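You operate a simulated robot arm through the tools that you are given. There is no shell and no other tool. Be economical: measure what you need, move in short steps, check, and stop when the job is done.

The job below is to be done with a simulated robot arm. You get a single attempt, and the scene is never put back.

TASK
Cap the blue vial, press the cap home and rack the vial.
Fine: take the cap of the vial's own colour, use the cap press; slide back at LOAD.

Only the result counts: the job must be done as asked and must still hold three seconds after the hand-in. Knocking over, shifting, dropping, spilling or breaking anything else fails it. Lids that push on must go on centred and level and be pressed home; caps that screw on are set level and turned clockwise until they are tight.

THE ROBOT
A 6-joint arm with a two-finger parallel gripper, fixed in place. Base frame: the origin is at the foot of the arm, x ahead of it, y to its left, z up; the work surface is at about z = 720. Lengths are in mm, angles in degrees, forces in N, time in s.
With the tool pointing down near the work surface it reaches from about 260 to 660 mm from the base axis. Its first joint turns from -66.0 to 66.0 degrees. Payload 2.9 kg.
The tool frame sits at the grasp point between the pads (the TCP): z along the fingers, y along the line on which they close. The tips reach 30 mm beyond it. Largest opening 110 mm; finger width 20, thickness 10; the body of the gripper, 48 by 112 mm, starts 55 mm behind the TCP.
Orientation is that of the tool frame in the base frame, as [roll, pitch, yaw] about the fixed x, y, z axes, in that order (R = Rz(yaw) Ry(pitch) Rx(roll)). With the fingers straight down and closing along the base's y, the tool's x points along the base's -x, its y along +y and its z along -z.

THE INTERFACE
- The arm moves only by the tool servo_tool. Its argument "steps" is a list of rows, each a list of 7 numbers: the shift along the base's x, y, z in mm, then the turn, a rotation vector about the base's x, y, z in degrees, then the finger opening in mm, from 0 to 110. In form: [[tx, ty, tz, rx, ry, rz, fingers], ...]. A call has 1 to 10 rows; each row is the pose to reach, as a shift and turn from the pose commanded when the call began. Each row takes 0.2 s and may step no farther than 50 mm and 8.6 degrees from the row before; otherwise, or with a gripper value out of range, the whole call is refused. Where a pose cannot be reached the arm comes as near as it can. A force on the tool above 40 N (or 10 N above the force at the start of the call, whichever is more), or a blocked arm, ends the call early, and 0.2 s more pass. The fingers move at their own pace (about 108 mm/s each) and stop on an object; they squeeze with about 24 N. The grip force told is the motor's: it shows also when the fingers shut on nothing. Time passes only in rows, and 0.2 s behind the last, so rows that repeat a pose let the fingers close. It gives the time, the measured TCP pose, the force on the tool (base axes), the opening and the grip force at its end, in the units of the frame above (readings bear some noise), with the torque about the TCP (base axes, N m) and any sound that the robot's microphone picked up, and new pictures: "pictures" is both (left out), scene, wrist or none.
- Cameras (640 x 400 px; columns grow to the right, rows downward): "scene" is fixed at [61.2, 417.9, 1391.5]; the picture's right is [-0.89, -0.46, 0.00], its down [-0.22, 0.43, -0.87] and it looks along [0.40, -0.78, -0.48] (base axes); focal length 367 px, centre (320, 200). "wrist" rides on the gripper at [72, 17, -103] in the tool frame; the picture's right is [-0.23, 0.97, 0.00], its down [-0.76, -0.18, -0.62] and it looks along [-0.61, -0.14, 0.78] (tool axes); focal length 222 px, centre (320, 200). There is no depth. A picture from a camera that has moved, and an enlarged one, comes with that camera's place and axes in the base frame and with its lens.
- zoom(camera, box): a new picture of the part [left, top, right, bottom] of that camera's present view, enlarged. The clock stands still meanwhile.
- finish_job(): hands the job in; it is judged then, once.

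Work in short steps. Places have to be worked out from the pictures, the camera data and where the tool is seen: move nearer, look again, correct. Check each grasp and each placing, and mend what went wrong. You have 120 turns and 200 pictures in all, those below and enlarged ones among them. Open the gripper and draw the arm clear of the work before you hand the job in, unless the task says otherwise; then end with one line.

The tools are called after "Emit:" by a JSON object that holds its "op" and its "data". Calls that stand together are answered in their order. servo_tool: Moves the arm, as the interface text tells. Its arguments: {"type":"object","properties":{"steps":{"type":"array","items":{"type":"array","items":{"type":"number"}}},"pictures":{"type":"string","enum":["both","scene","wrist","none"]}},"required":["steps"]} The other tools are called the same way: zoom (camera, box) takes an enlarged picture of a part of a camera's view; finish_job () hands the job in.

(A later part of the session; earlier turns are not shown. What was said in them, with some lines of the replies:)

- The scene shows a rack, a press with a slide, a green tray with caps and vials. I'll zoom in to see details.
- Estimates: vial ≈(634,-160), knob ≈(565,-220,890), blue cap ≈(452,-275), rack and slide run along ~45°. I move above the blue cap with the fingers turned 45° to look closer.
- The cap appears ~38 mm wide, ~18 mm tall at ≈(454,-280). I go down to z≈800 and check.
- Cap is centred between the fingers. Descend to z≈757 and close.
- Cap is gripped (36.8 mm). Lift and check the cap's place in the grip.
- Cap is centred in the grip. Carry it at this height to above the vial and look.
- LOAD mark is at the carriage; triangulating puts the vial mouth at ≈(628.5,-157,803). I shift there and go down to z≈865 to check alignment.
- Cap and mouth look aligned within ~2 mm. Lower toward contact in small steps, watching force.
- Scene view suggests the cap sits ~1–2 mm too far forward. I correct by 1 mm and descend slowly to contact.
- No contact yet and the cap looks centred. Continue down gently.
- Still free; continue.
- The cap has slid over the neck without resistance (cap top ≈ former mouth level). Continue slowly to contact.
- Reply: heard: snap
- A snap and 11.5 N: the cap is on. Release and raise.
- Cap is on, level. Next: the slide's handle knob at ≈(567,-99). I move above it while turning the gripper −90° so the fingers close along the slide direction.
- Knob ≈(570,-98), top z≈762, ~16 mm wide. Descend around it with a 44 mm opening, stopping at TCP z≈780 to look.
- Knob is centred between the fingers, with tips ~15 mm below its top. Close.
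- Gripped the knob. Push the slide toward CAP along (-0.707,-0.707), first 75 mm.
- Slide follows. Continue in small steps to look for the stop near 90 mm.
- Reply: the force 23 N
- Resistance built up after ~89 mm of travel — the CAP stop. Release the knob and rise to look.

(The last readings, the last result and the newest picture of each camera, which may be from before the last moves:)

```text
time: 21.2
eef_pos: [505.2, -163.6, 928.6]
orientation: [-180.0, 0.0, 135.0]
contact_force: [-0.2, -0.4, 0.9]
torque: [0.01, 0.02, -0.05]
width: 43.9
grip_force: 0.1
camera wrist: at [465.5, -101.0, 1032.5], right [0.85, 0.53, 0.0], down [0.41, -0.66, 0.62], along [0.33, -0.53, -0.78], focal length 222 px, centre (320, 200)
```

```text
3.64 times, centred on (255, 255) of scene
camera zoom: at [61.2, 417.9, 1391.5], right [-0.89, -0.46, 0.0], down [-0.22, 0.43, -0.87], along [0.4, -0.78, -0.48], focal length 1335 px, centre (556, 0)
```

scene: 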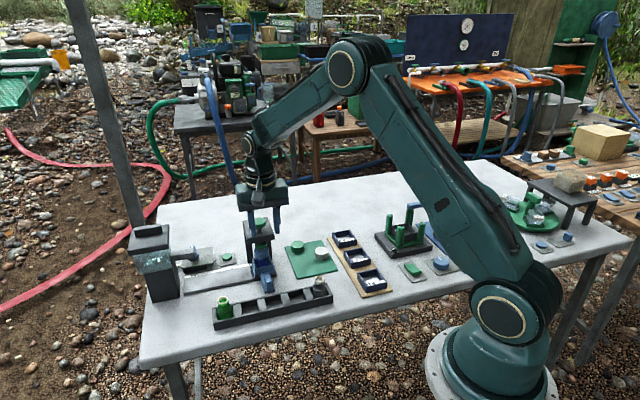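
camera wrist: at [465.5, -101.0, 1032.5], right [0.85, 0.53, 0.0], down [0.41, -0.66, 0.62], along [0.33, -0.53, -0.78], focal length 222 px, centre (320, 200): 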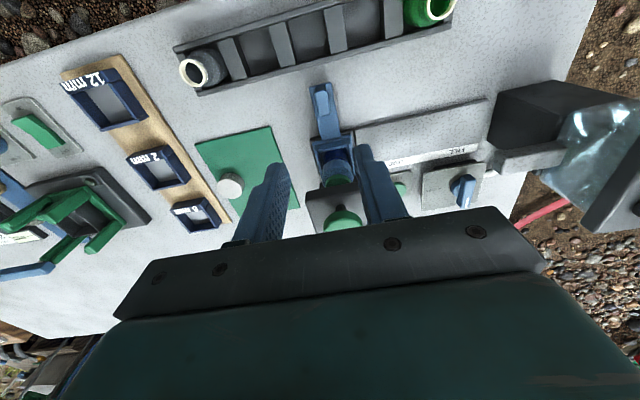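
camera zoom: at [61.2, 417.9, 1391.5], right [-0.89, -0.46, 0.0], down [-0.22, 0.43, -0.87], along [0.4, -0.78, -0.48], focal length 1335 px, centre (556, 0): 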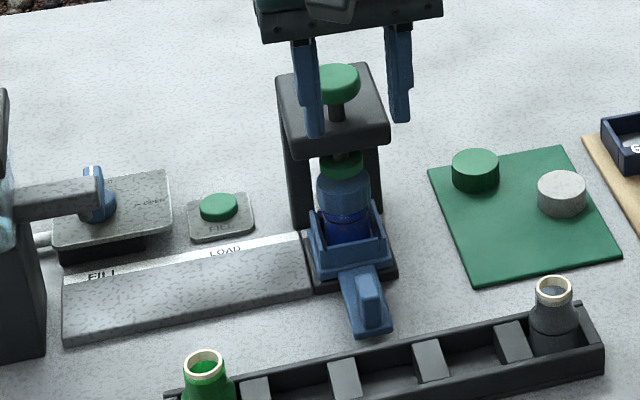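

Vial sits under the plunger, aligned. Close the fingers and move above the press knob ≈(566,-221), z top ≈882.

Emit:
{"op": "servo_tool", "data": {"steps": [[0, 0, 25, 0, 0, 0, 0], [20, -19, 30, 0, 0, 0, 0], [40, -38, 30, 0, 0, 0, 0], [61, -57, 30, 0, 0, 0, 0], [61, -57, 12, 0, 0, 0, 0]]}}

Emit:
{"op": "zoom", "data": {"camera": "wrist", "box": [220, 80, 420, 220]}}

Emit:
{"op": "zoom", "data": {"camera": "scene", "box": [200, 180, 310, 290]}}

```text
time: 22.4
eef_pos: [568.6, -220.4, 940.6]
orientation: [180.0, -0.1, 135.1]
contact_force: [-1.0, 0.4, 0.4]
torque: [0.04, 0.01, -0.01]
width: 0.0
grip_force: 23.6
camera wrist: at [528.2, -157.9, 1043.1], right [0.85, 0.53, 0.0], down [0.41, -0.66, 0.62], along [0.33, -0.53, -0.78], focal length 222 px, centre (320, 200)
```

scene: 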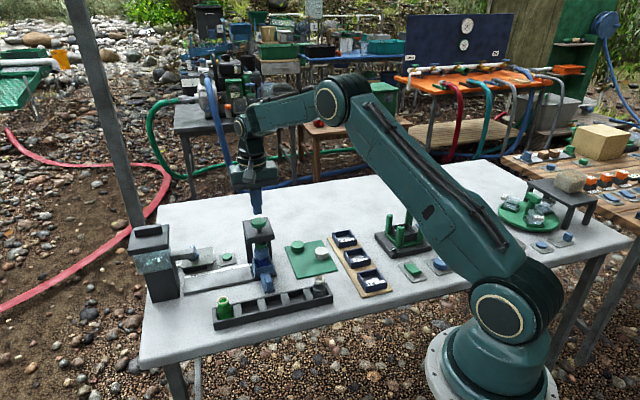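
wrist: 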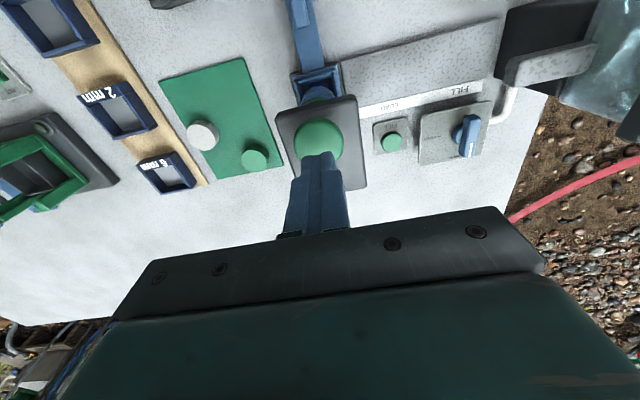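

```text
2.86 times, centred on (320, 150) of wrist
camera zoom: at [528.2, -157.9, 1043.1], right [0.85, 0.53, 0.0], down [0.41, -0.66, 0.62], along [0.33, -0.53, -0.78], focal length 635 px, centre (320, 343)
```

zoom: 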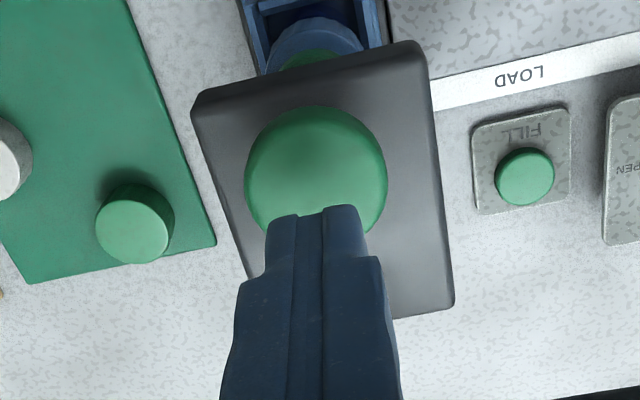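

```text
3.64 times, centred on (255, 235) of scene
camera zoom: at [61.2, 417.8, 1391.5], right [-0.89, -0.46, 0.0], down [-0.22, 0.43, -0.87], along [0.4, -0.78, -0.48], focal length 1335 px, centre (556, 73)
```

zoom: 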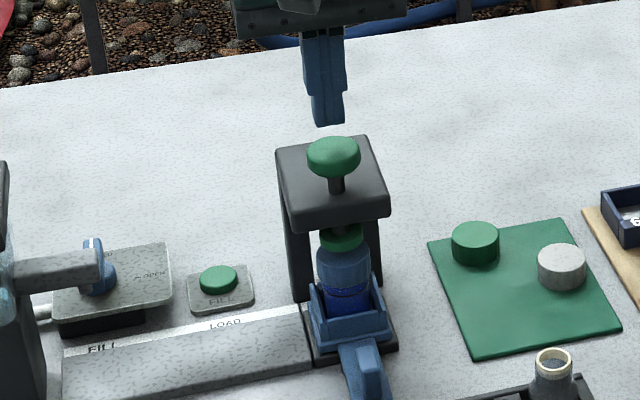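

Knob centre ≈(565,-219.5). Shift slightly and press down in small steps.

Emit:
{"op": "servo_tool", "data": {"steps": [[-3, 1, -15, 0, 0, 0, 0], [-3, 1, -24, 0, 0, 0, 0], [-3, 1, -28, 0, 0, 0, 0], [-3, 1, -32, 0, 0, 0, 0], [-3, 1, -36, 0, 0, 0, 0], [-3, 1, -40, 0, 0, 0, 0]], "pictures": "none"}}

Emit:
{"op": "zoom", "data": {"camera": "scene", "box": [200, 180, 310, 290]}}

```text
time: 23.7
eef_pos: [565.3, -217.4, 909.1]
orientation: [180.0, 0.2, 135.0]
contact_force: [-5.0, 1.1, 10.5]
torque: [0.07, 0.19, 0.01]
width: 0.0
grip_force: 23.8
heard: click
stopped in row 6: the force on the tool passed its limit at 46 N (the readings are from after the stop); the commanded pose is now the measured one
```

```text
3.64 times, centred on (255, 235) of scene
camera zoom: at [60.9, 418.0, 1391.5], right [-0.89, -0.46, 0.0], down [-0.22, 0.43, -0.87], along [0.4, -0.78, -0.48], focal length 1335 px, centre (556, 73)
```

zoom: 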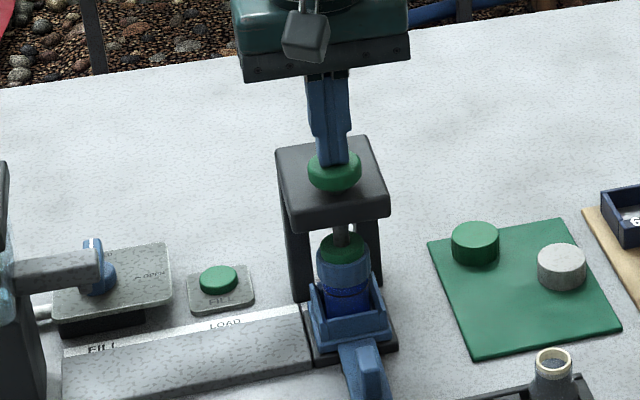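

A click at 46 N — cap pressed home. Rise and check that the plunger returns.

Emit:
{"op": "servo_tool", "data": {"steps": [[0, 0, 20, 0, 0, 0, 0], [0, 0, 45, 0, 0, 0, 0]], "pictures": "none"}}

Emit:
{"op": "zoom", "data": {"camera": "scene", "box": [200, 180, 310, 290]}}

```text
time: 24.3
eef_pos: [565.1, -216.5, 951.2]
orientation: [179.9, 0.3, 135.1]
contact_force: [-0.4, -1.0, -0.1]
torque: [-0.02, 0.02, 0.05]
width: 0.2
grip_force: 24.1
```

```text
3.64 times, centred on (255, 235) of scene
camera zoom: at [61.2, 417.9, 1391.5], right [-0.89, -0.46, 0.0], down [-0.22, 0.43, -0.87], along [0.4, -0.78, -0.48], focal length 1335 px, centre (556, 73)
```

zoom: 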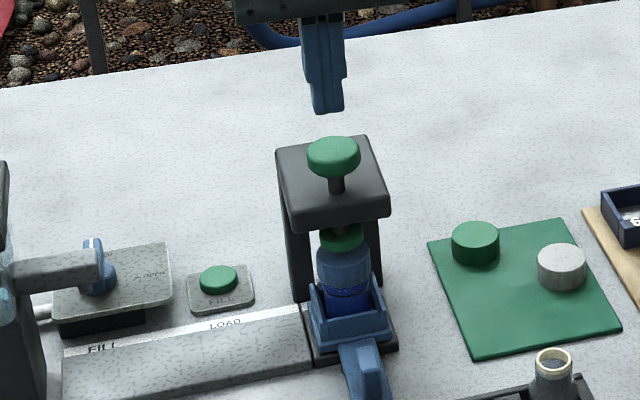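

Plunger returned. Back over the slide knob at ≈(507.5,-162.5).

Emit:
{"op": "servo_tool", "data": {"steps": [[0, 0, 10, 0, 0, 0, 20], [-20, 18, 10, 0, 0, 0, 44], [-40, 36, 0, 0, 0, 0, 44], [-57.5, 53, -20, 0, 0, 0, 44], [-57.5, 53, -60, 0, 0, 0, 44], [-57.5, 53, -100, 0, 0, 0, 44], [-57.5, 53, -140, 0, 0, 0, 44]], "pictures": "wrist"}}

Emit:
{"op": "zoom", "data": {"camera": "wrist", "box": [220, 60, 420, 210]}}

```text
time: 25.9
eef_pos: [507.0, -165.9, 811.9]
orientation: [180.0, 0.2, 135.0]
contact_force: [0.2, 0.0, 0.7]
torque: [-0.03, 0.03, -0.02]
width: 43.9
grip_force: 0.0
camera wrist: at [466.4, -103.0, 915.1], right [0.85, 0.53, 0.0], down [0.41, -0.66, 0.63], along [0.33, -0.53, -0.78], focal length 222 px, centre (320, 200)
```

wrist: 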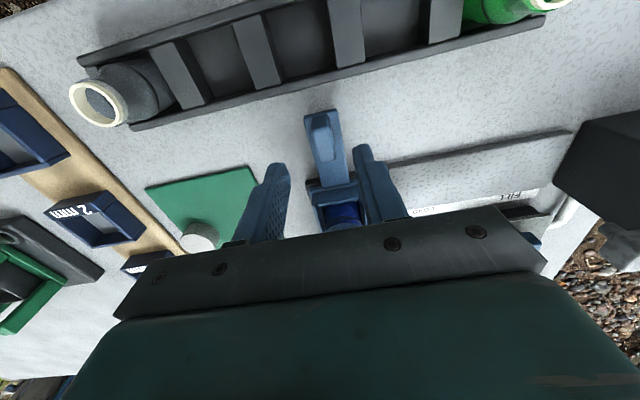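

```text
2.67 times, centred on (320, 135) of wrist
camera zoom: at [466.4, -103.0, 915.1], right [0.85, 0.53, 0.0], down [0.41, -0.66, 0.63], along [0.33, -0.53, -0.78], focal length 592 px, centre (320, 373)
```

zoom: 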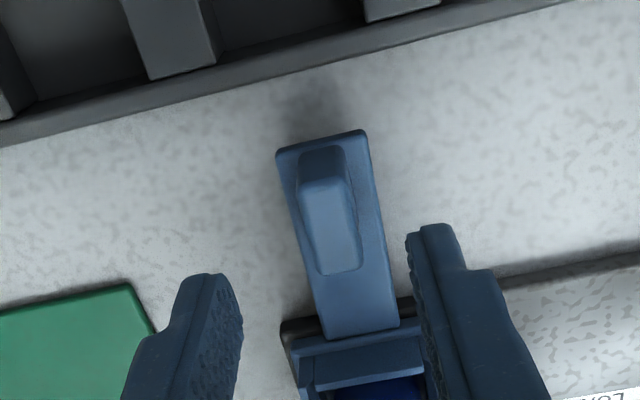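

Knob between fingers; shift +2.5 mm in y, descend, close.

Emit:
{"op": "servo_tool", "data": {"steps": [[0.5, 2.5, -18, 0, 0, 0, 44], [0.5, 2.5, -35, 0, 0, 0, 44], [0.5, 2.5, -35, 0, 0, 0, 5], [0.5, 2.5, -35, 0, 0, 0, 5], [0.5, 2.5, -35, 0, 0, 0, 5]], "pictures": "wrist"}}

```text
time: 27.1
eef_pos: [506.9, -161.5, 777.7]
orientation: [179.7, 0.2, 135.0]
contact_force: [5.9, 5.6, -5.2]
torque: [-0.32, -0.4, -0.05]
width: 13.3
grip_force: 45.4
camera wrist: at [467.7, -99.2, 880.6], right [0.85, 0.53, 0.0], down [0.41, -0.66, 0.63], along [0.33, -0.53, -0.78], focal length 222 px, centre (320, 200)
```

wrist: 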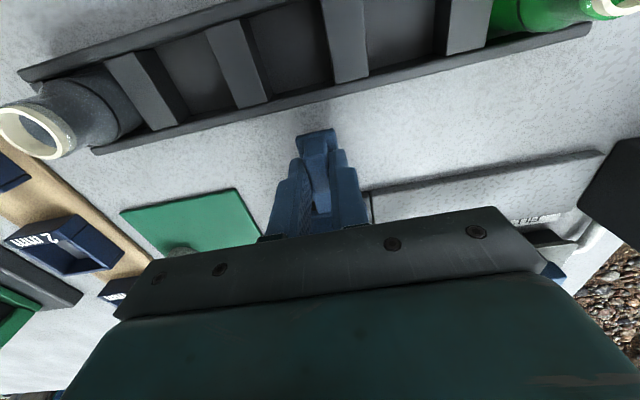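

Gripped. Pull the slide back to LOAD (+63.5,+63).

Emit:
{"op": "servo_tool", "data": {"steps": [[7, 7, 0, 0, 0, 0, 5], [15, 15, 0, 0, 0, 0, 5], [23, 23, 0, 0, 0, 0, 5], [31, 31, 0, 0, 0, 0, 5], [39, 39, 0, 0, 0, 0, 5], [47, 47, 0, 0, 0, 0, 5], [55, 55, 0, 0, 0, 0, 5], [60, 60, 0, 0, 0, 0, 5], [64, 63, 0, 0, 0, 0, 5], [64, 63, 0, 0, 0, 0, 5]], "pictures": "scene"}}

Emit:
{"op": "zoom", "data": {"camera": "scene", "box": [180, 220, 290, 320]}}

```text
time: 29.3
eef_pos: [571.3, -98.2, 776.5]
orientation: [179.9, -0.1, 135.3]
contact_force: [-19.7, 20.9, 2.9]
torque: [-0.22, -0.27, -0.07]
width: 13.4
grip_force: 45.3
```

scene: 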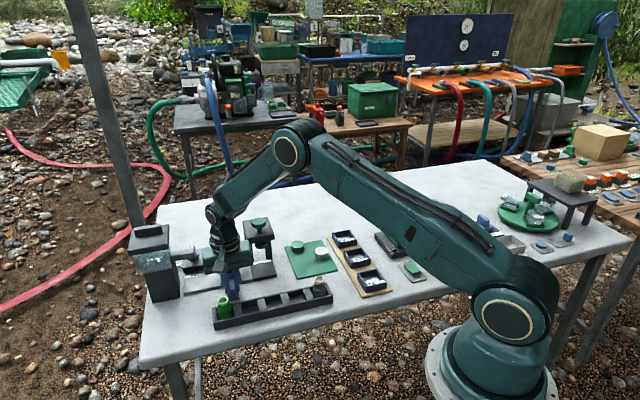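

```text
4.00 times, centred on (235, 270) of scene
camera zoom: at [60.7, 418.3, 1391.4], right [-0.89, -0.46, 0.0], down [-0.22, 0.43, -0.87], along [0.4, -0.78, -0.48], focal length 1469 px, centre (660, -80)
```

zoom: 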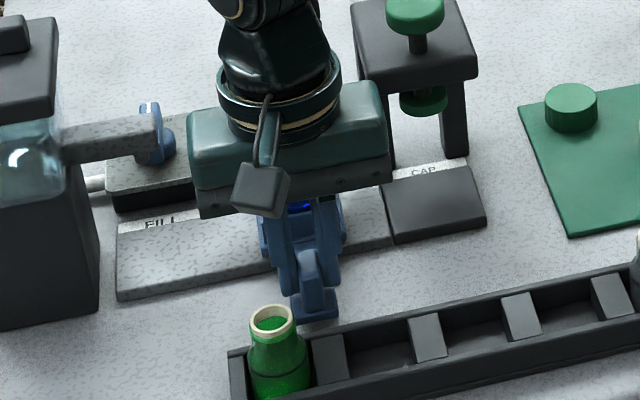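

Back at the original position per picture and reading. Release and rise, then compare.

Emit:
{"op": "servo_tool", "data": {"steps": [[0, 0, 0, 0, 0, 0, 30], [0, 0, 0, 0, 0, 0, 42], [0, 0, 30, 0, 0, 0, 44], [0, 0, 75, 0, 0, 0, 44], [0, 0, 120, 0, 0, 0, 44], [0, 0, 165, 0, 0, 0, 44]], "pictures": "scene"}}

Emit:
{"op": "zoom", "data": {"camera": "scene", "box": [180, 200, 290, 310]}}

```text
time: 30.7
eef_pos: [571.9, -101.4, 943.7]
orientation: [180.0, 0.2, 134.9]
contact_force: [-0.2, -0.2, -0.1]
torque: [-0.03, 0.01, 0.0]
width: 44.2
grip_force: 0.1
```

scene: 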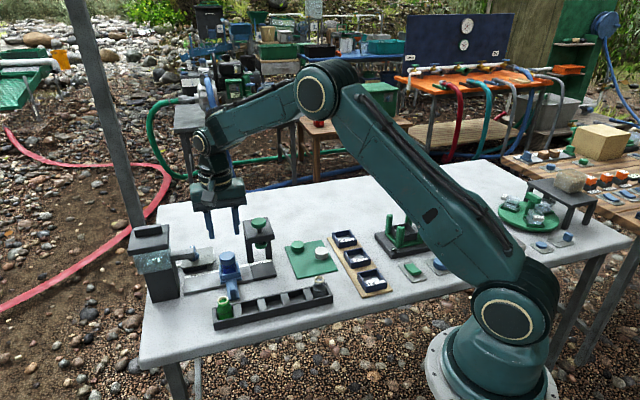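

```text
3.64 times, centred on (235, 255) of scene
camera zoom: at [61.2, 417.9, 1391.5], right [-0.89, -0.46, 0.0], down [-0.22, 0.43, -0.87], along [0.4, -0.78, -0.48], focal length 1335 px, centre (629, 0)
```

zoom: 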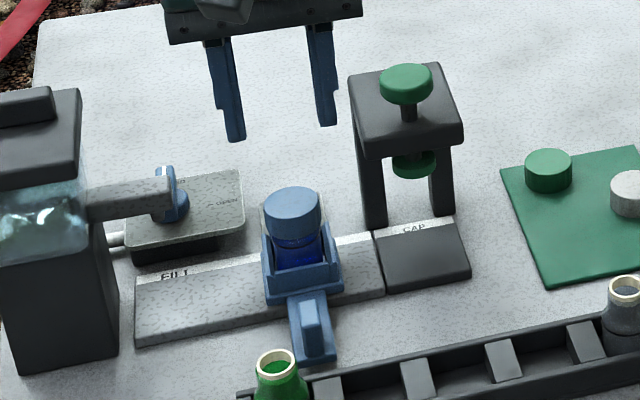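

The slide is back at LOAD exactly as before. Now turn back +90° and go over the capped vial.

Emit:
{"op": "servo_tool", "data": {"steps": [[6, -5.5, 0, 0, 0, 8.5, 60], [12, -11, 0, 0, 0, 17, 60], [18, -17, 0, 0, 0, 25.5, 60], [24, -23, 0, 0, 0, 34, 60], [30, -28, 0, 0, 0, 42.5, 60], [36, -34, 0, 0, 0, 51, 60], [42, -40, 0, 0, 0, 59.5, 60], [48, -46, 0, 0, 0, 68, 60], [53, -51, 0, 0, 0, 76.5, 60], [57, -56, 0, 0, 0, 85, 60]], "pictures": "none"}}

Emit:
{"op": "servo_tool", "data": {"steps": [[0, 0, -20, 0, 0, 5, 60], [0, 0, -40, 0, 0, 5, 60], [0, 0, -80, 0, 0, 5, 60]], "pictures": "wrist"}}

Emit:
{"op": "zoom", "data": {"camera": "wrist", "box": [200, 60, 440, 220]}}

```text
time: 32.9
eef_pos: [629.4, -156.2, 941.1]
orientation: [179.8, 0.2, -140.0]
contact_force: [1.1, 0.4, 0.0]
torque: [-0.01, -0.01, 0.02]
width: 60.0
grip_force: 0.1
```

```text
time: 33.7
eef_pos: [629.0, -155.1, 863.0]
orientation: [179.9, 0.2, -135.0]
contact_force: [-0.7, -1.2, 0.3]
torque: [0.01, 0.03, -0.03]
width: 59.9
grip_force: 0.0
camera wrist: at [566.0, -195.0, 966.2], right [-0.53, 0.85, 0.0], down [0.66, 0.41, 0.63], along [0.53, 0.33, -0.78], focal length 222 px, centre (320, 200)
```

wrist: 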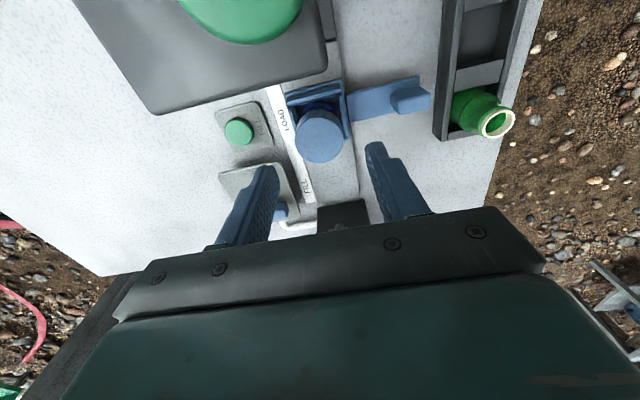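

```text
2.50 times, centred on (320, 140) of wrist
camera zoom: at [566.0, -195.0, 966.2], right [-0.53, 0.85, 0.0], down [0.66, 0.41, 0.63], along [0.53, 0.33, -0.78], focal length 555 px, centre (320, 350)
```

zoom: 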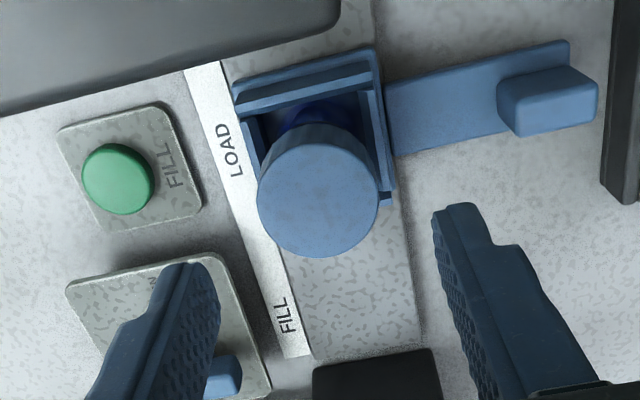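

Cap is centred. Descend to z≈809 and grip the cap.

Emit:
{"op": "servo_tool", "data": {"steps": [[-0.5, -1.5, -30, 0, 0, 0, 60], [-0.5, -1.5, -53, 0, 0, 0, 60], [-0.5, -1.5, -53, 0, 0, 0, 30], [-0.5, -1.5, -53, 0, 0, 0, 30], [-0.5, -1.5, -53, 0, 0, 0, 30]], "pictures": "wrist"}}

Emit:
{"op": "zoom", "data": {"camera": "scene", "box": [200, 220, 260, 300]}}

```text
time: 34.9
eef_pos: [630.9, -157.5, 808.8]
orientation: [180.0, 0.2, -135.0]
contact_force: [-0.7, 0.4, -0.1]
torque: [0.01, 0.02, 0.0]
width: 36.5
grip_force: 24.2
camera wrist: at [566.2, -197.2, 912.8], right [-0.53, 0.85, 0.0], down [0.66, 0.41, 0.63], along [0.53, 0.33, -0.78], focal length 222 px, centre (320, 200)
```

wrist: 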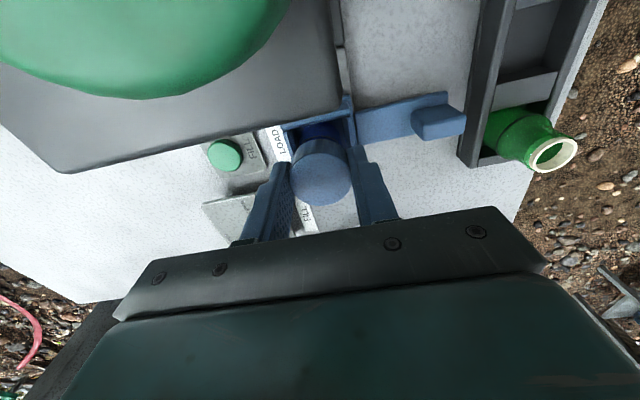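

```text
5.00 times, centred on (230, 260) of scene
camera zoom: at [61.2, 417.9, 1391.5], right [-0.89, -0.46, 0.0], down [-0.22, 0.43, -0.87], along [0.4, -0.78, -0.48], focal length 1836 px, centre (770, -100)
```

zoom: 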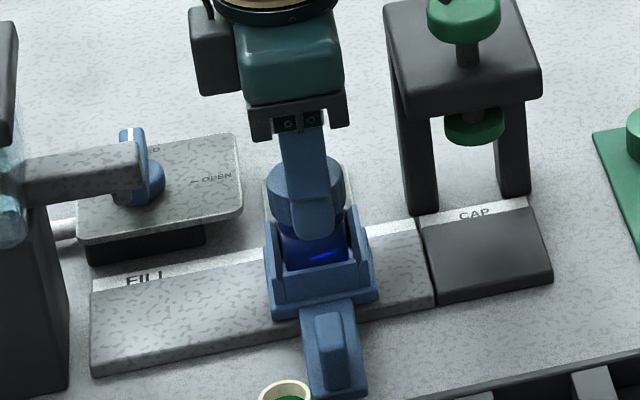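

Cap gripped (36.5). Lift straight up and check the vial comes with it.

Emit:
{"op": "servo_tool", "data": {"steps": [[0, 0, 10, 0, 0, 0, 30], [0, 0, 25, 0, 0, 0, 30], [0, 0, 45, 0, 0, 0, 30], [0, 0, 70, 0, 0, 0, 30], [0, 0, 95, 0, 0, 0, 30], [0, 0, 120, 0, 0, 0, 30]]}}

Emit:
{"op": "zoom", "data": {"camera": "scene", "box": [180, 180, 300, 310]}}

```text
time: 36.3
eef_pos: [628.8, -158.8, 931.3]
orientation: [179.9, 0.3, -135.1]
contact_force: [-0.2, 0.1, -0.8]
torque: [-0.02, 0.04, -0.03]
width: 36.3
grip_force: 24.1
camera wrist: at [565.5, -198.5, 1034.0], right [-0.53, 0.85, 0.0], down [0.66, 0.41, 0.63], along [0.53, 0.33, -0.78], focal length 222 px, centre (320, 200)
```

scene: 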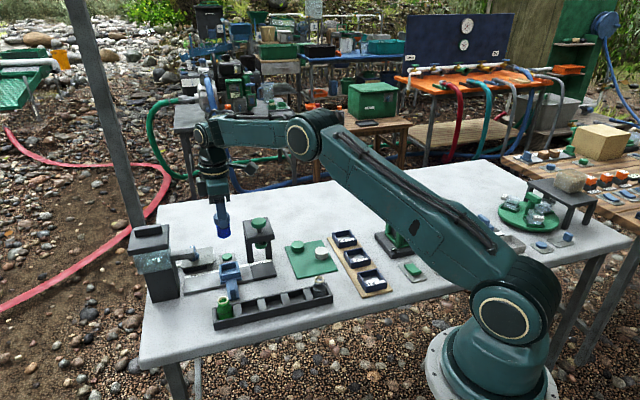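
wrist: 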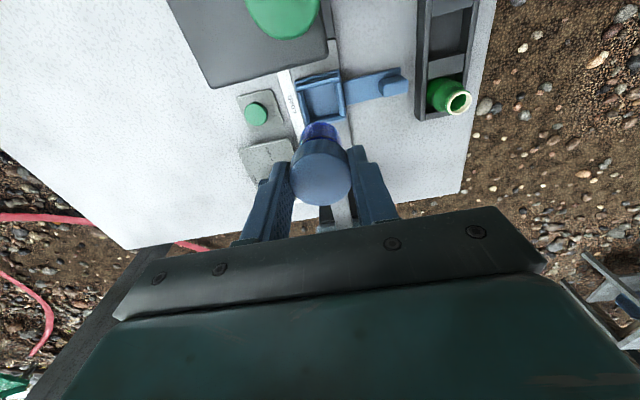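

```text
3.08 times, centred on (240, 245) of scene
camera zoom: at [61.2, 417.9, 1391.5], right [-0.89, -0.46, 0.0], down [-0.22, 0.43, -0.87], along [0.4, -0.78, -0.48], focal length 1130 px, centre (566, 62)
```

zoom: 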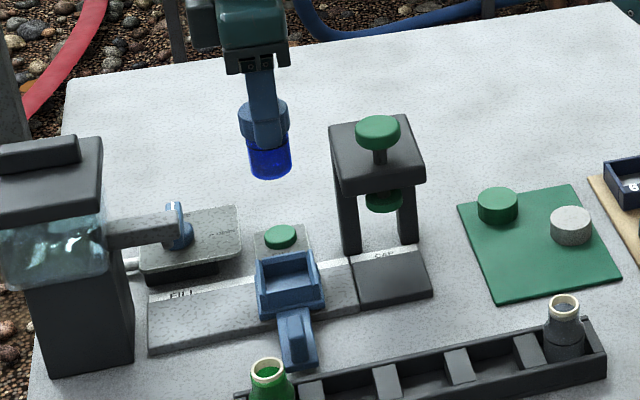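

The vial comes up with its cap; the carriage stayed. Rack vials at (545,-35) and (379,-199) give slot pitch 58 mm; middle empty slot ≈(462,-117). Move above it.

Emit:
{"op": "servo_tool", "data": {"steps": [[-33, 12, 0, 0, 0, 0, 30], [-67, 22, 0, 0, 0, 0, 30], [-100, 30, 0, 0, 0, 0, 30], [-134, 36, 0, 0, 0, 0, 30], [-167, 41, 0, 0, 0, 0, 30], [-167, 41, -20, 0, 0, 0, 30]]}}

Emit:
{"op": "zoom", "data": {"camera": "wrist", "box": [200, 20, 440, 200]}}

Emit:
{"op": "zoom", "data": {"camera": "scene", "box": [200, 220, 340, 340]}}

```text
time: 37.7
eef_pos: [462.1, -115.2, 908.0]
orientation: [179.8, 0.2, -135.0]
contact_force: [-0.9, 0.0, -0.3]
torque: [0.01, -0.02, -0.01]
width: 36.5
grip_force: 24.0
camera wrist: at [398.8, -155.8, 1011.9], right [-0.53, 0.85, 0.0], down [0.66, 0.41, 0.63], along [0.53, 0.33, -0.78], focal length 222 px, centre (320, 200)
```

scene: 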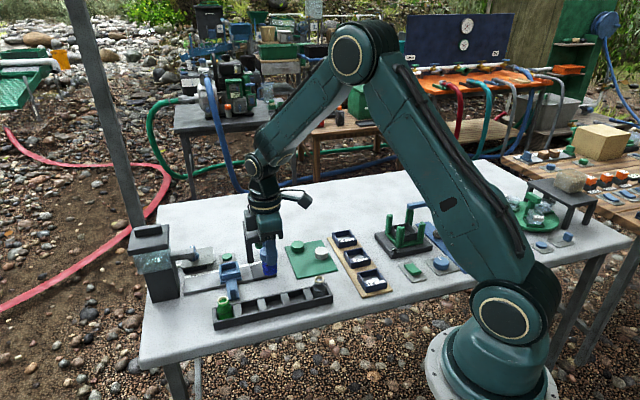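
wrist: 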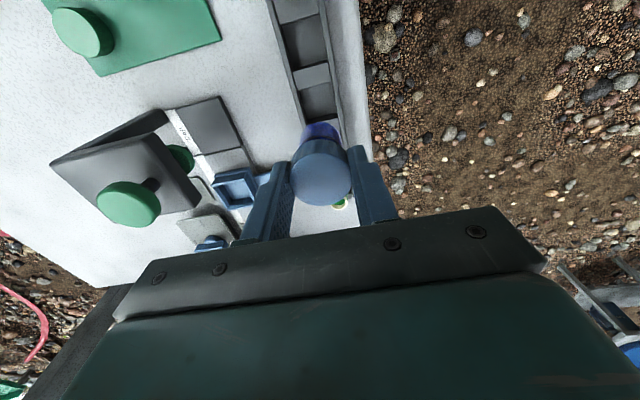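

```text
2.22 times, centred on (320, 110) of wrist
camera zoom: at [398.8, -155.8, 1011.9], right [-0.53, 0.85, 0.0], down [0.66, 0.41, 0.63], along [0.53, 0.33, -0.78], focal length 494 px, centre (320, 400)
```

zoom: 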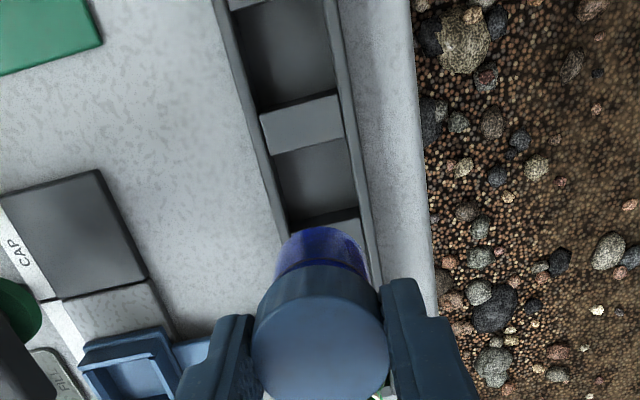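

```text
3.33 times, centred on (270, 280) of scene
camera zoom: at [61.2, 417.9, 1391.5], right [-0.89, -0.46, 0.0], down [-0.22, 0.43, -0.87], along [0.4, -0.78, -0.48], focal length 1224 px, centre (487, -67)
```

zoom: 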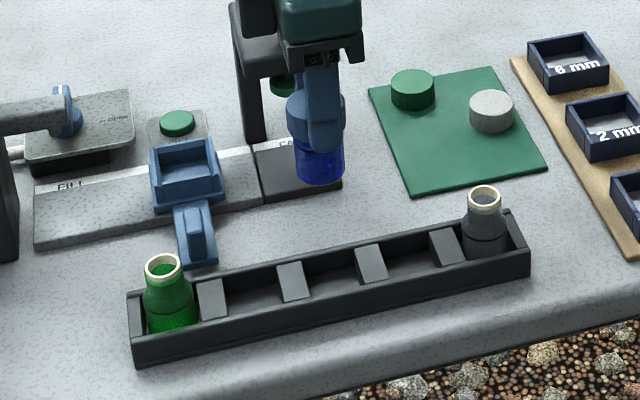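

Refined slot centre ≈(462.6,-118.4). Shift and lower to z≈848, still above the rack, to check.

Emit:
{"op": "servo_tool", "data": {"steps": [[0.5, -3, -30, 0, 0, 0, 30], [0.5, -3, -60, 0, 0, 0, 30], [0.5, -3, -60, 0, 0, 0, 30]], "pictures": "wrist"}}

Emit:
{"op": "zoom", "data": {"camera": "wrist", "box": [240, 50, 400, 190]}}

Emit:
{"op": "zoom", "data": {"camera": "scene", "box": [230, 250, 310, 330]}}

```text
time: 38.5
eef_pos: [464.2, -118.4, 847.9]
orientation: [179.9, 0.2, -135.1]
contact_force: [0.0, 0.6, -1.0]
torque: [0.0, 0.01, 0.0]
width: 36.6
grip_force: 23.0
camera wrist: at [399.6, -158.5, 951.6], right [-0.53, 0.85, 0.0], down [0.66, 0.41, 0.63], along [0.53, 0.33, -0.78], focal length 222 px, centre (320, 200)
```

wrist: 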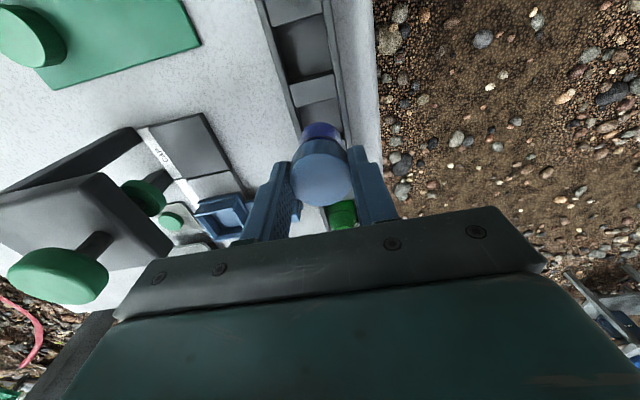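

```text
2.86 times, centred on (320, 120) of wrist
camera zoom: at [399.6, -158.5, 951.6], right [-0.53, 0.85, 0.0], down [0.66, 0.41, 0.63], along [0.53, 0.33, -0.78], focal length 635 px, centre (320, 429)
```

zoom: 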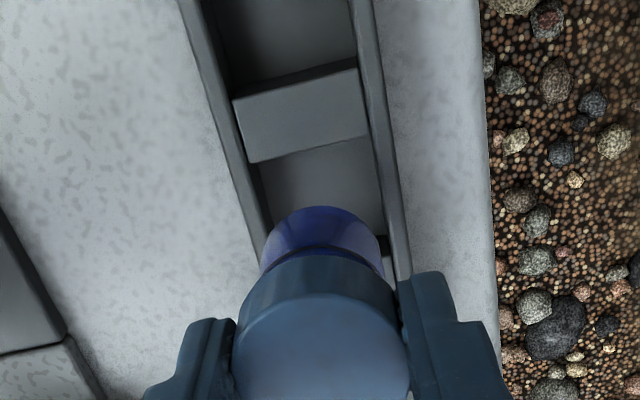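

```text
5.00 times, centred on (270, 290) of scene
camera zoom: at [61.2, 417.9, 1391.5], right [-0.89, -0.46, 0.0], down [-0.22, 0.43, -0.87], along [0.4, -0.78, -0.48], focal length 1836 px, centre (570, -250)
```

zoom: 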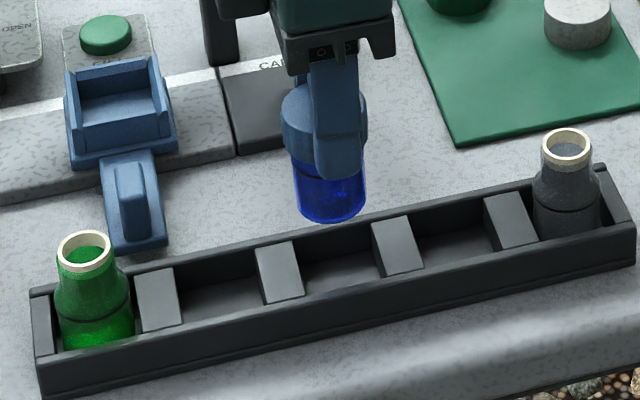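

Aligned: vial bottom centred between the rack walls (≈40 mm gap, vial ≈35) and over the middle slot. Lower in steps.

Emit:
{"op": "servo_tool", "data": {"steps": [[0, 0, -10, 0, 0, 0, 30], [0, 0, -18, 0, 0, 0, 30], [0, 0, -25, 0, 0, 0, 30], [0, 0, -32, 0, 0, 0, 30]], "pictures": "wrist"}}

Emit:
{"op": "zoom", "data": {"camera": "scene", "box": [230, 250, 310, 330]}}

Emit:
{"op": "zoom", "data": {"camera": "wrist", "box": [240, 50, 400, 190]}}

```text
time: 39.5
eef_pos: [463.1, -118.9, 817.0]
orientation: [179.9, 0.2, -135.0]
contact_force: [-0.5, 0.1, -0.1]
torque: [0.03, -0.01, 0.0]
width: 36.7
grip_force: 24.0
camera wrist: at [398.7, -159.1, 920.4], right [-0.53, 0.85, 0.0], down [0.66, 0.41, 0.63], along [0.53, 0.33, -0.78], focal length 222 px, centre (320, 200)
```

wrist: 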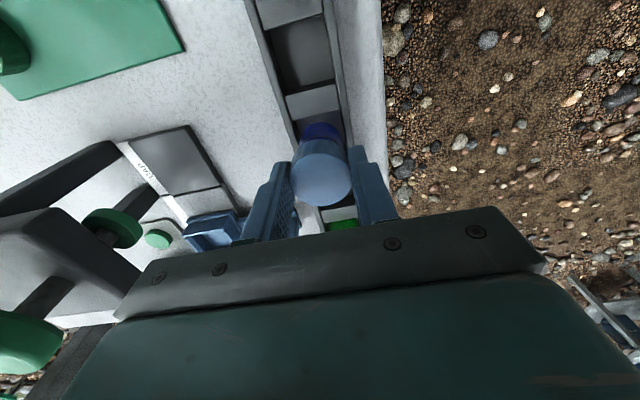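

```text
5.00 times, centred on (270, 290) of scene
camera zoom: at [61.2, 417.9, 1391.5], right [-0.89, -0.46, 0.0], down [-0.22, 0.43, -0.87], along [0.4, -0.78, -0.48], focal length 1836 px, centre (570, -250)
```

zoom: 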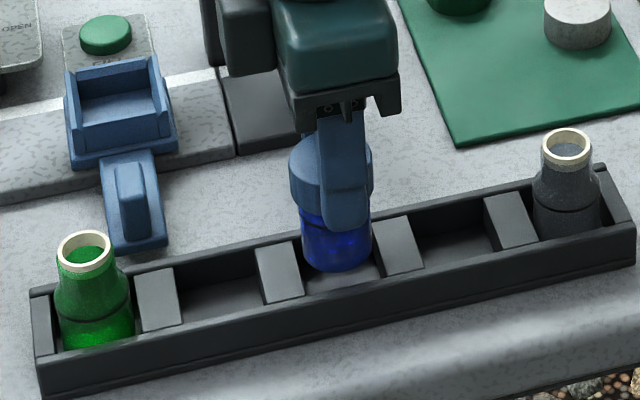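

```text
2.86 times, centred on (320, 120) of wrist
camera zoom: at [398.7, -159.1, 920.4], right [-0.53, 0.85, 0.0], down [0.66, 0.41, 0.63], along [0.53, 0.33, -0.78], focal length 635 px, centre (320, 429)
```

zoom: 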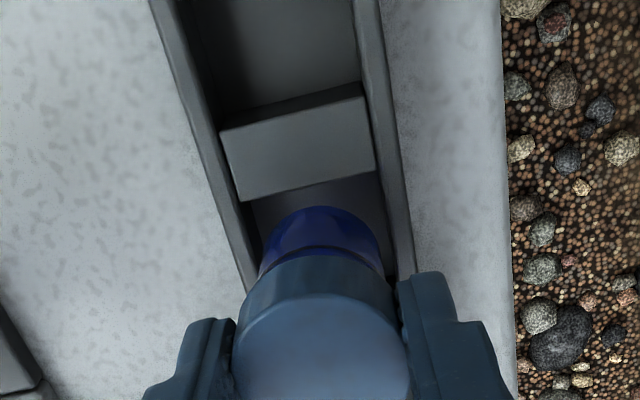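

Vial is entering the slot. Continue down gently.

Emit:
{"op": "servo_tool", "data": {"steps": [[0, 0, -5, 0, 0, 0, 30], [0, 0, -10, 0, 0, 0, 30], [0, 0, -14, 0, 0, 0, 30], [0, 0, -17, 0, 0, 0, 30]], "pictures": "none"}}

Emit:
{"op": "zoom", "data": {"camera": "scene", "box": [230, 250, 310, 330]}}

```text
time: 40.5
eef_pos: [461.8, -119.3, 800.4]
orientation: [179.9, 0.1, -135.0]
contact_force: [0.0, 0.1, -0.6]
torque: [0.01, -0.03, -0.03]
width: 36.5
grip_force: 24.6
```

```text
5.00 times, centred on (270, 290) of scene
camera zoom: at [61.2, 417.9, 1391.5], right [-0.89, -0.46, 0.0], down [-0.22, 0.43, -0.87], along [0.4, -0.78, -0.48], focal length 1836 px, centre (570, -250)
```

zoom: 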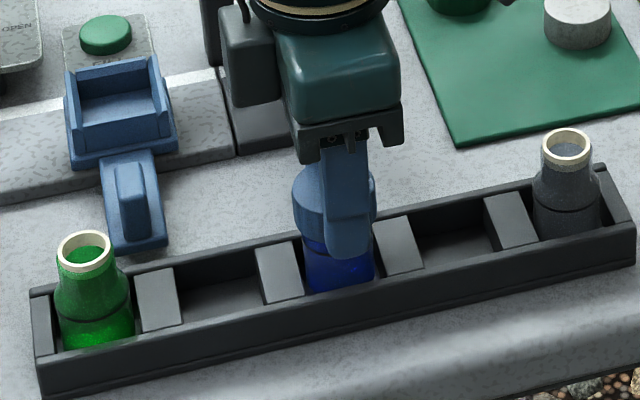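

Still free, going in cleanly. Continue 1.5 mm at a time to the floor.

Emit:
{"op": "servo_tool", "data": {"steps": [[0, 0, -2, 0, 0, 0, 30], [0, 0, -4, 0, 0, 0, 30], [0, 0, -5.5, 0, 0, 0, 30], [0, 0, -7, 0, 0, 0, 30]], "pictures": "none"}}

Emit:
{"op": "zoom", "data": {"camera": "scene", "box": [230, 250, 310, 330]}}

```text
time: 41.5
eef_pos: [462.9, -120.0, 794.8]
orientation: [-180.0, 0.3, -135.0]
contact_force: [-4.3, 1.3, 19.4]
torque: [-0.06, 0.11, 0.03]
width: 36.7
grip_force: 23.8
```

```text
5.00 times, centred on (270, 290) of scene
camera zoom: at [60.8, 418.0, 1391.5], right [-0.89, -0.46, 0.0], down [-0.22, 0.43, -0.87], along [0.4, -0.78, -0.48], focal length 1836 px, centre (570, -250)
```

zoom: 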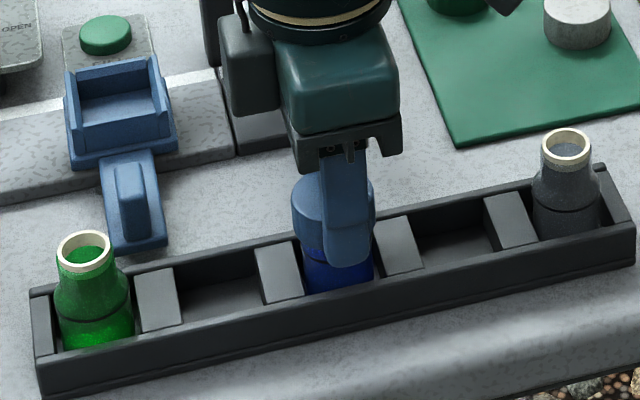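

Floor contact (19 N at z≈795, as expected). Ease 1 mm up, open and rise.

Emit:
{"op": "servo_tool", "data": {"steps": [[0, 0, 1, 0, 0, 0, 30], [0, 0, 1, 0, 0, 0, 46], [0, 0, 1, 0, 0, 0, 54], [0, 0, 25, 0, 0, 0, 54], [0, 0, 65, 0, 0, 0, 54], [0, 0, 110, 0, 0, 0, 54], [-10, -10, 155, 0, 0, 0, 54]]}}

Emit:
{"op": "zoom", "data": {"camera": "scene", "box": [180, 200, 340, 340]}}

Emit:
{"op": "zoom", "data": {"camera": "wrist", "box": [200, 20, 440, 200]}}

```text
time: 43.1
eef_pos: [452.8, -128.5, 949.1]
orientation: [179.9, 0.2, -135.0]
contact_force: [-0.8, 0.1, -0.2]
torque: [0.01, -0.01, 0.03]
width: 53.8
grip_force: 0.1
camera wrist: at [389.6, -168.9, 1053.9], right [-0.53, 0.85, 0.0], down [0.66, 0.41, 0.62], along [0.53, 0.33, -0.78], focal length 222 px, centre (320, 200)
```

scene: 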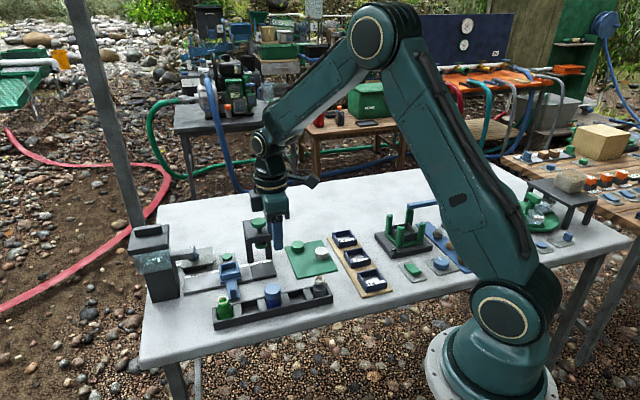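
wrist: 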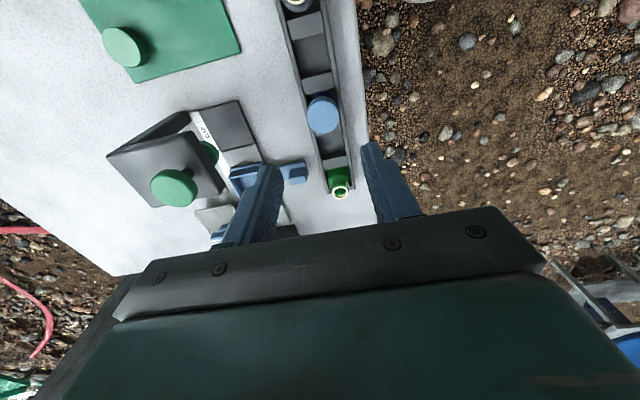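

```text
2.86 times, centred on (260, 270) of scene
camera zoom: at [61.2, 417.9, 1391.5], right [-0.89, -0.46, 0.0], down [-0.22, 0.43, -0.87], along [0.4, -0.78, -0.48], focal length 1049 px, centre (491, 0)
```

zoom: 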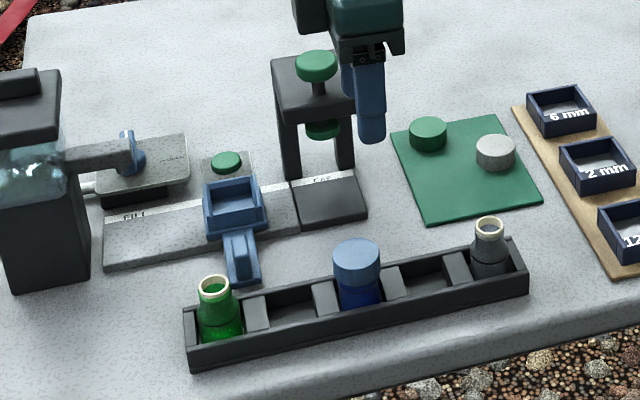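

```text
2.22 times, centred on (320, 110) of wrist
camera zoom: at [389.6, -168.9, 1053.9], right [-0.53, 0.85, 0.0], down [0.66, 0.41, 0.62], along [0.53, 0.33, -0.78], focal length 494 px, centre (320, 400)
```

zoom: 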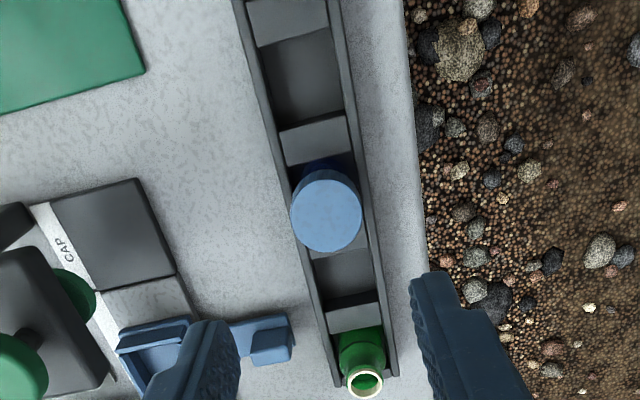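

Vial sits in the rack. One close check for level and cap seating.

Emit:
{"op": "zoom", "data": {"camera": "scene", "box": [250, 270, 300, 315]}}

Emit:
{"op": "zoom", "data": {"camera": "scene", "box": [190, 240, 270, 300]}}

```text
8.89 times, centred on (275, 292) of scene
camera zoom: at [61.2, 417.9, 1391.5], right [-0.89, -0.46, 0.0], down [-0.22, 0.43, -0.87], along [0.4, -0.78, -0.48], focal length 3264 px, centre (720, -622)
```

zoom: 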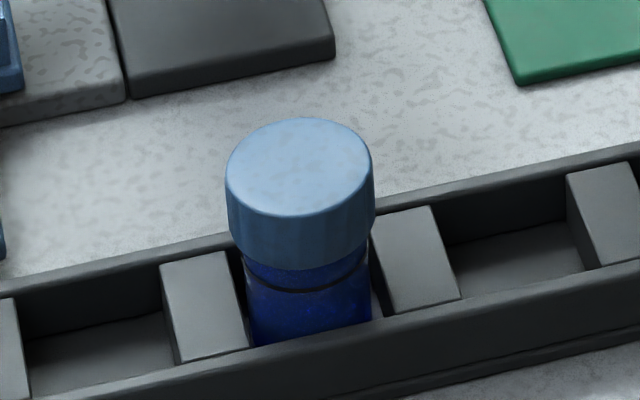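

```text
6.67 times, centred on (230, 270) of scene
camera zoom: at [61.2, 417.9, 1391.5], right [-0.89, -0.46, 0.0], down [-0.22, 0.43, -0.87], along [0.4, -0.78, -0.48], focal length 2448 px, centre (920, -267)
```

zoom: 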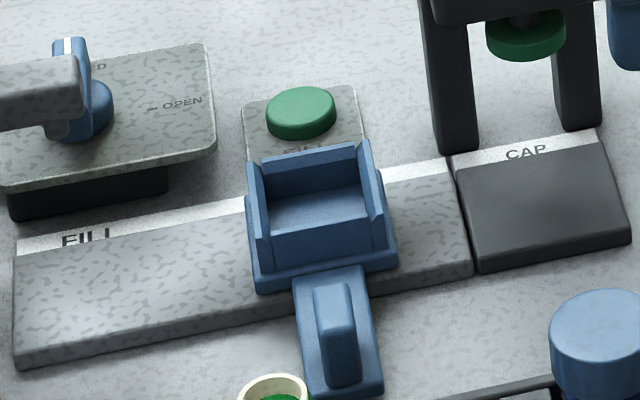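

Cap is level and seated, the vial stands upright in the rack, the slide is at LOAD, and the gripper is open and clear. Handing in.

Emit:
{"op": "finish_job", "data": {}}

```text
The job is handed in.
```

I fitted the blue cap on the blue vial, pressed it home with the cap press, put the vial in the middle slot of the rack and returned the slide to LOAD. I have no result back from the hand-in; the last pictures showed the cap level and the vial upright.
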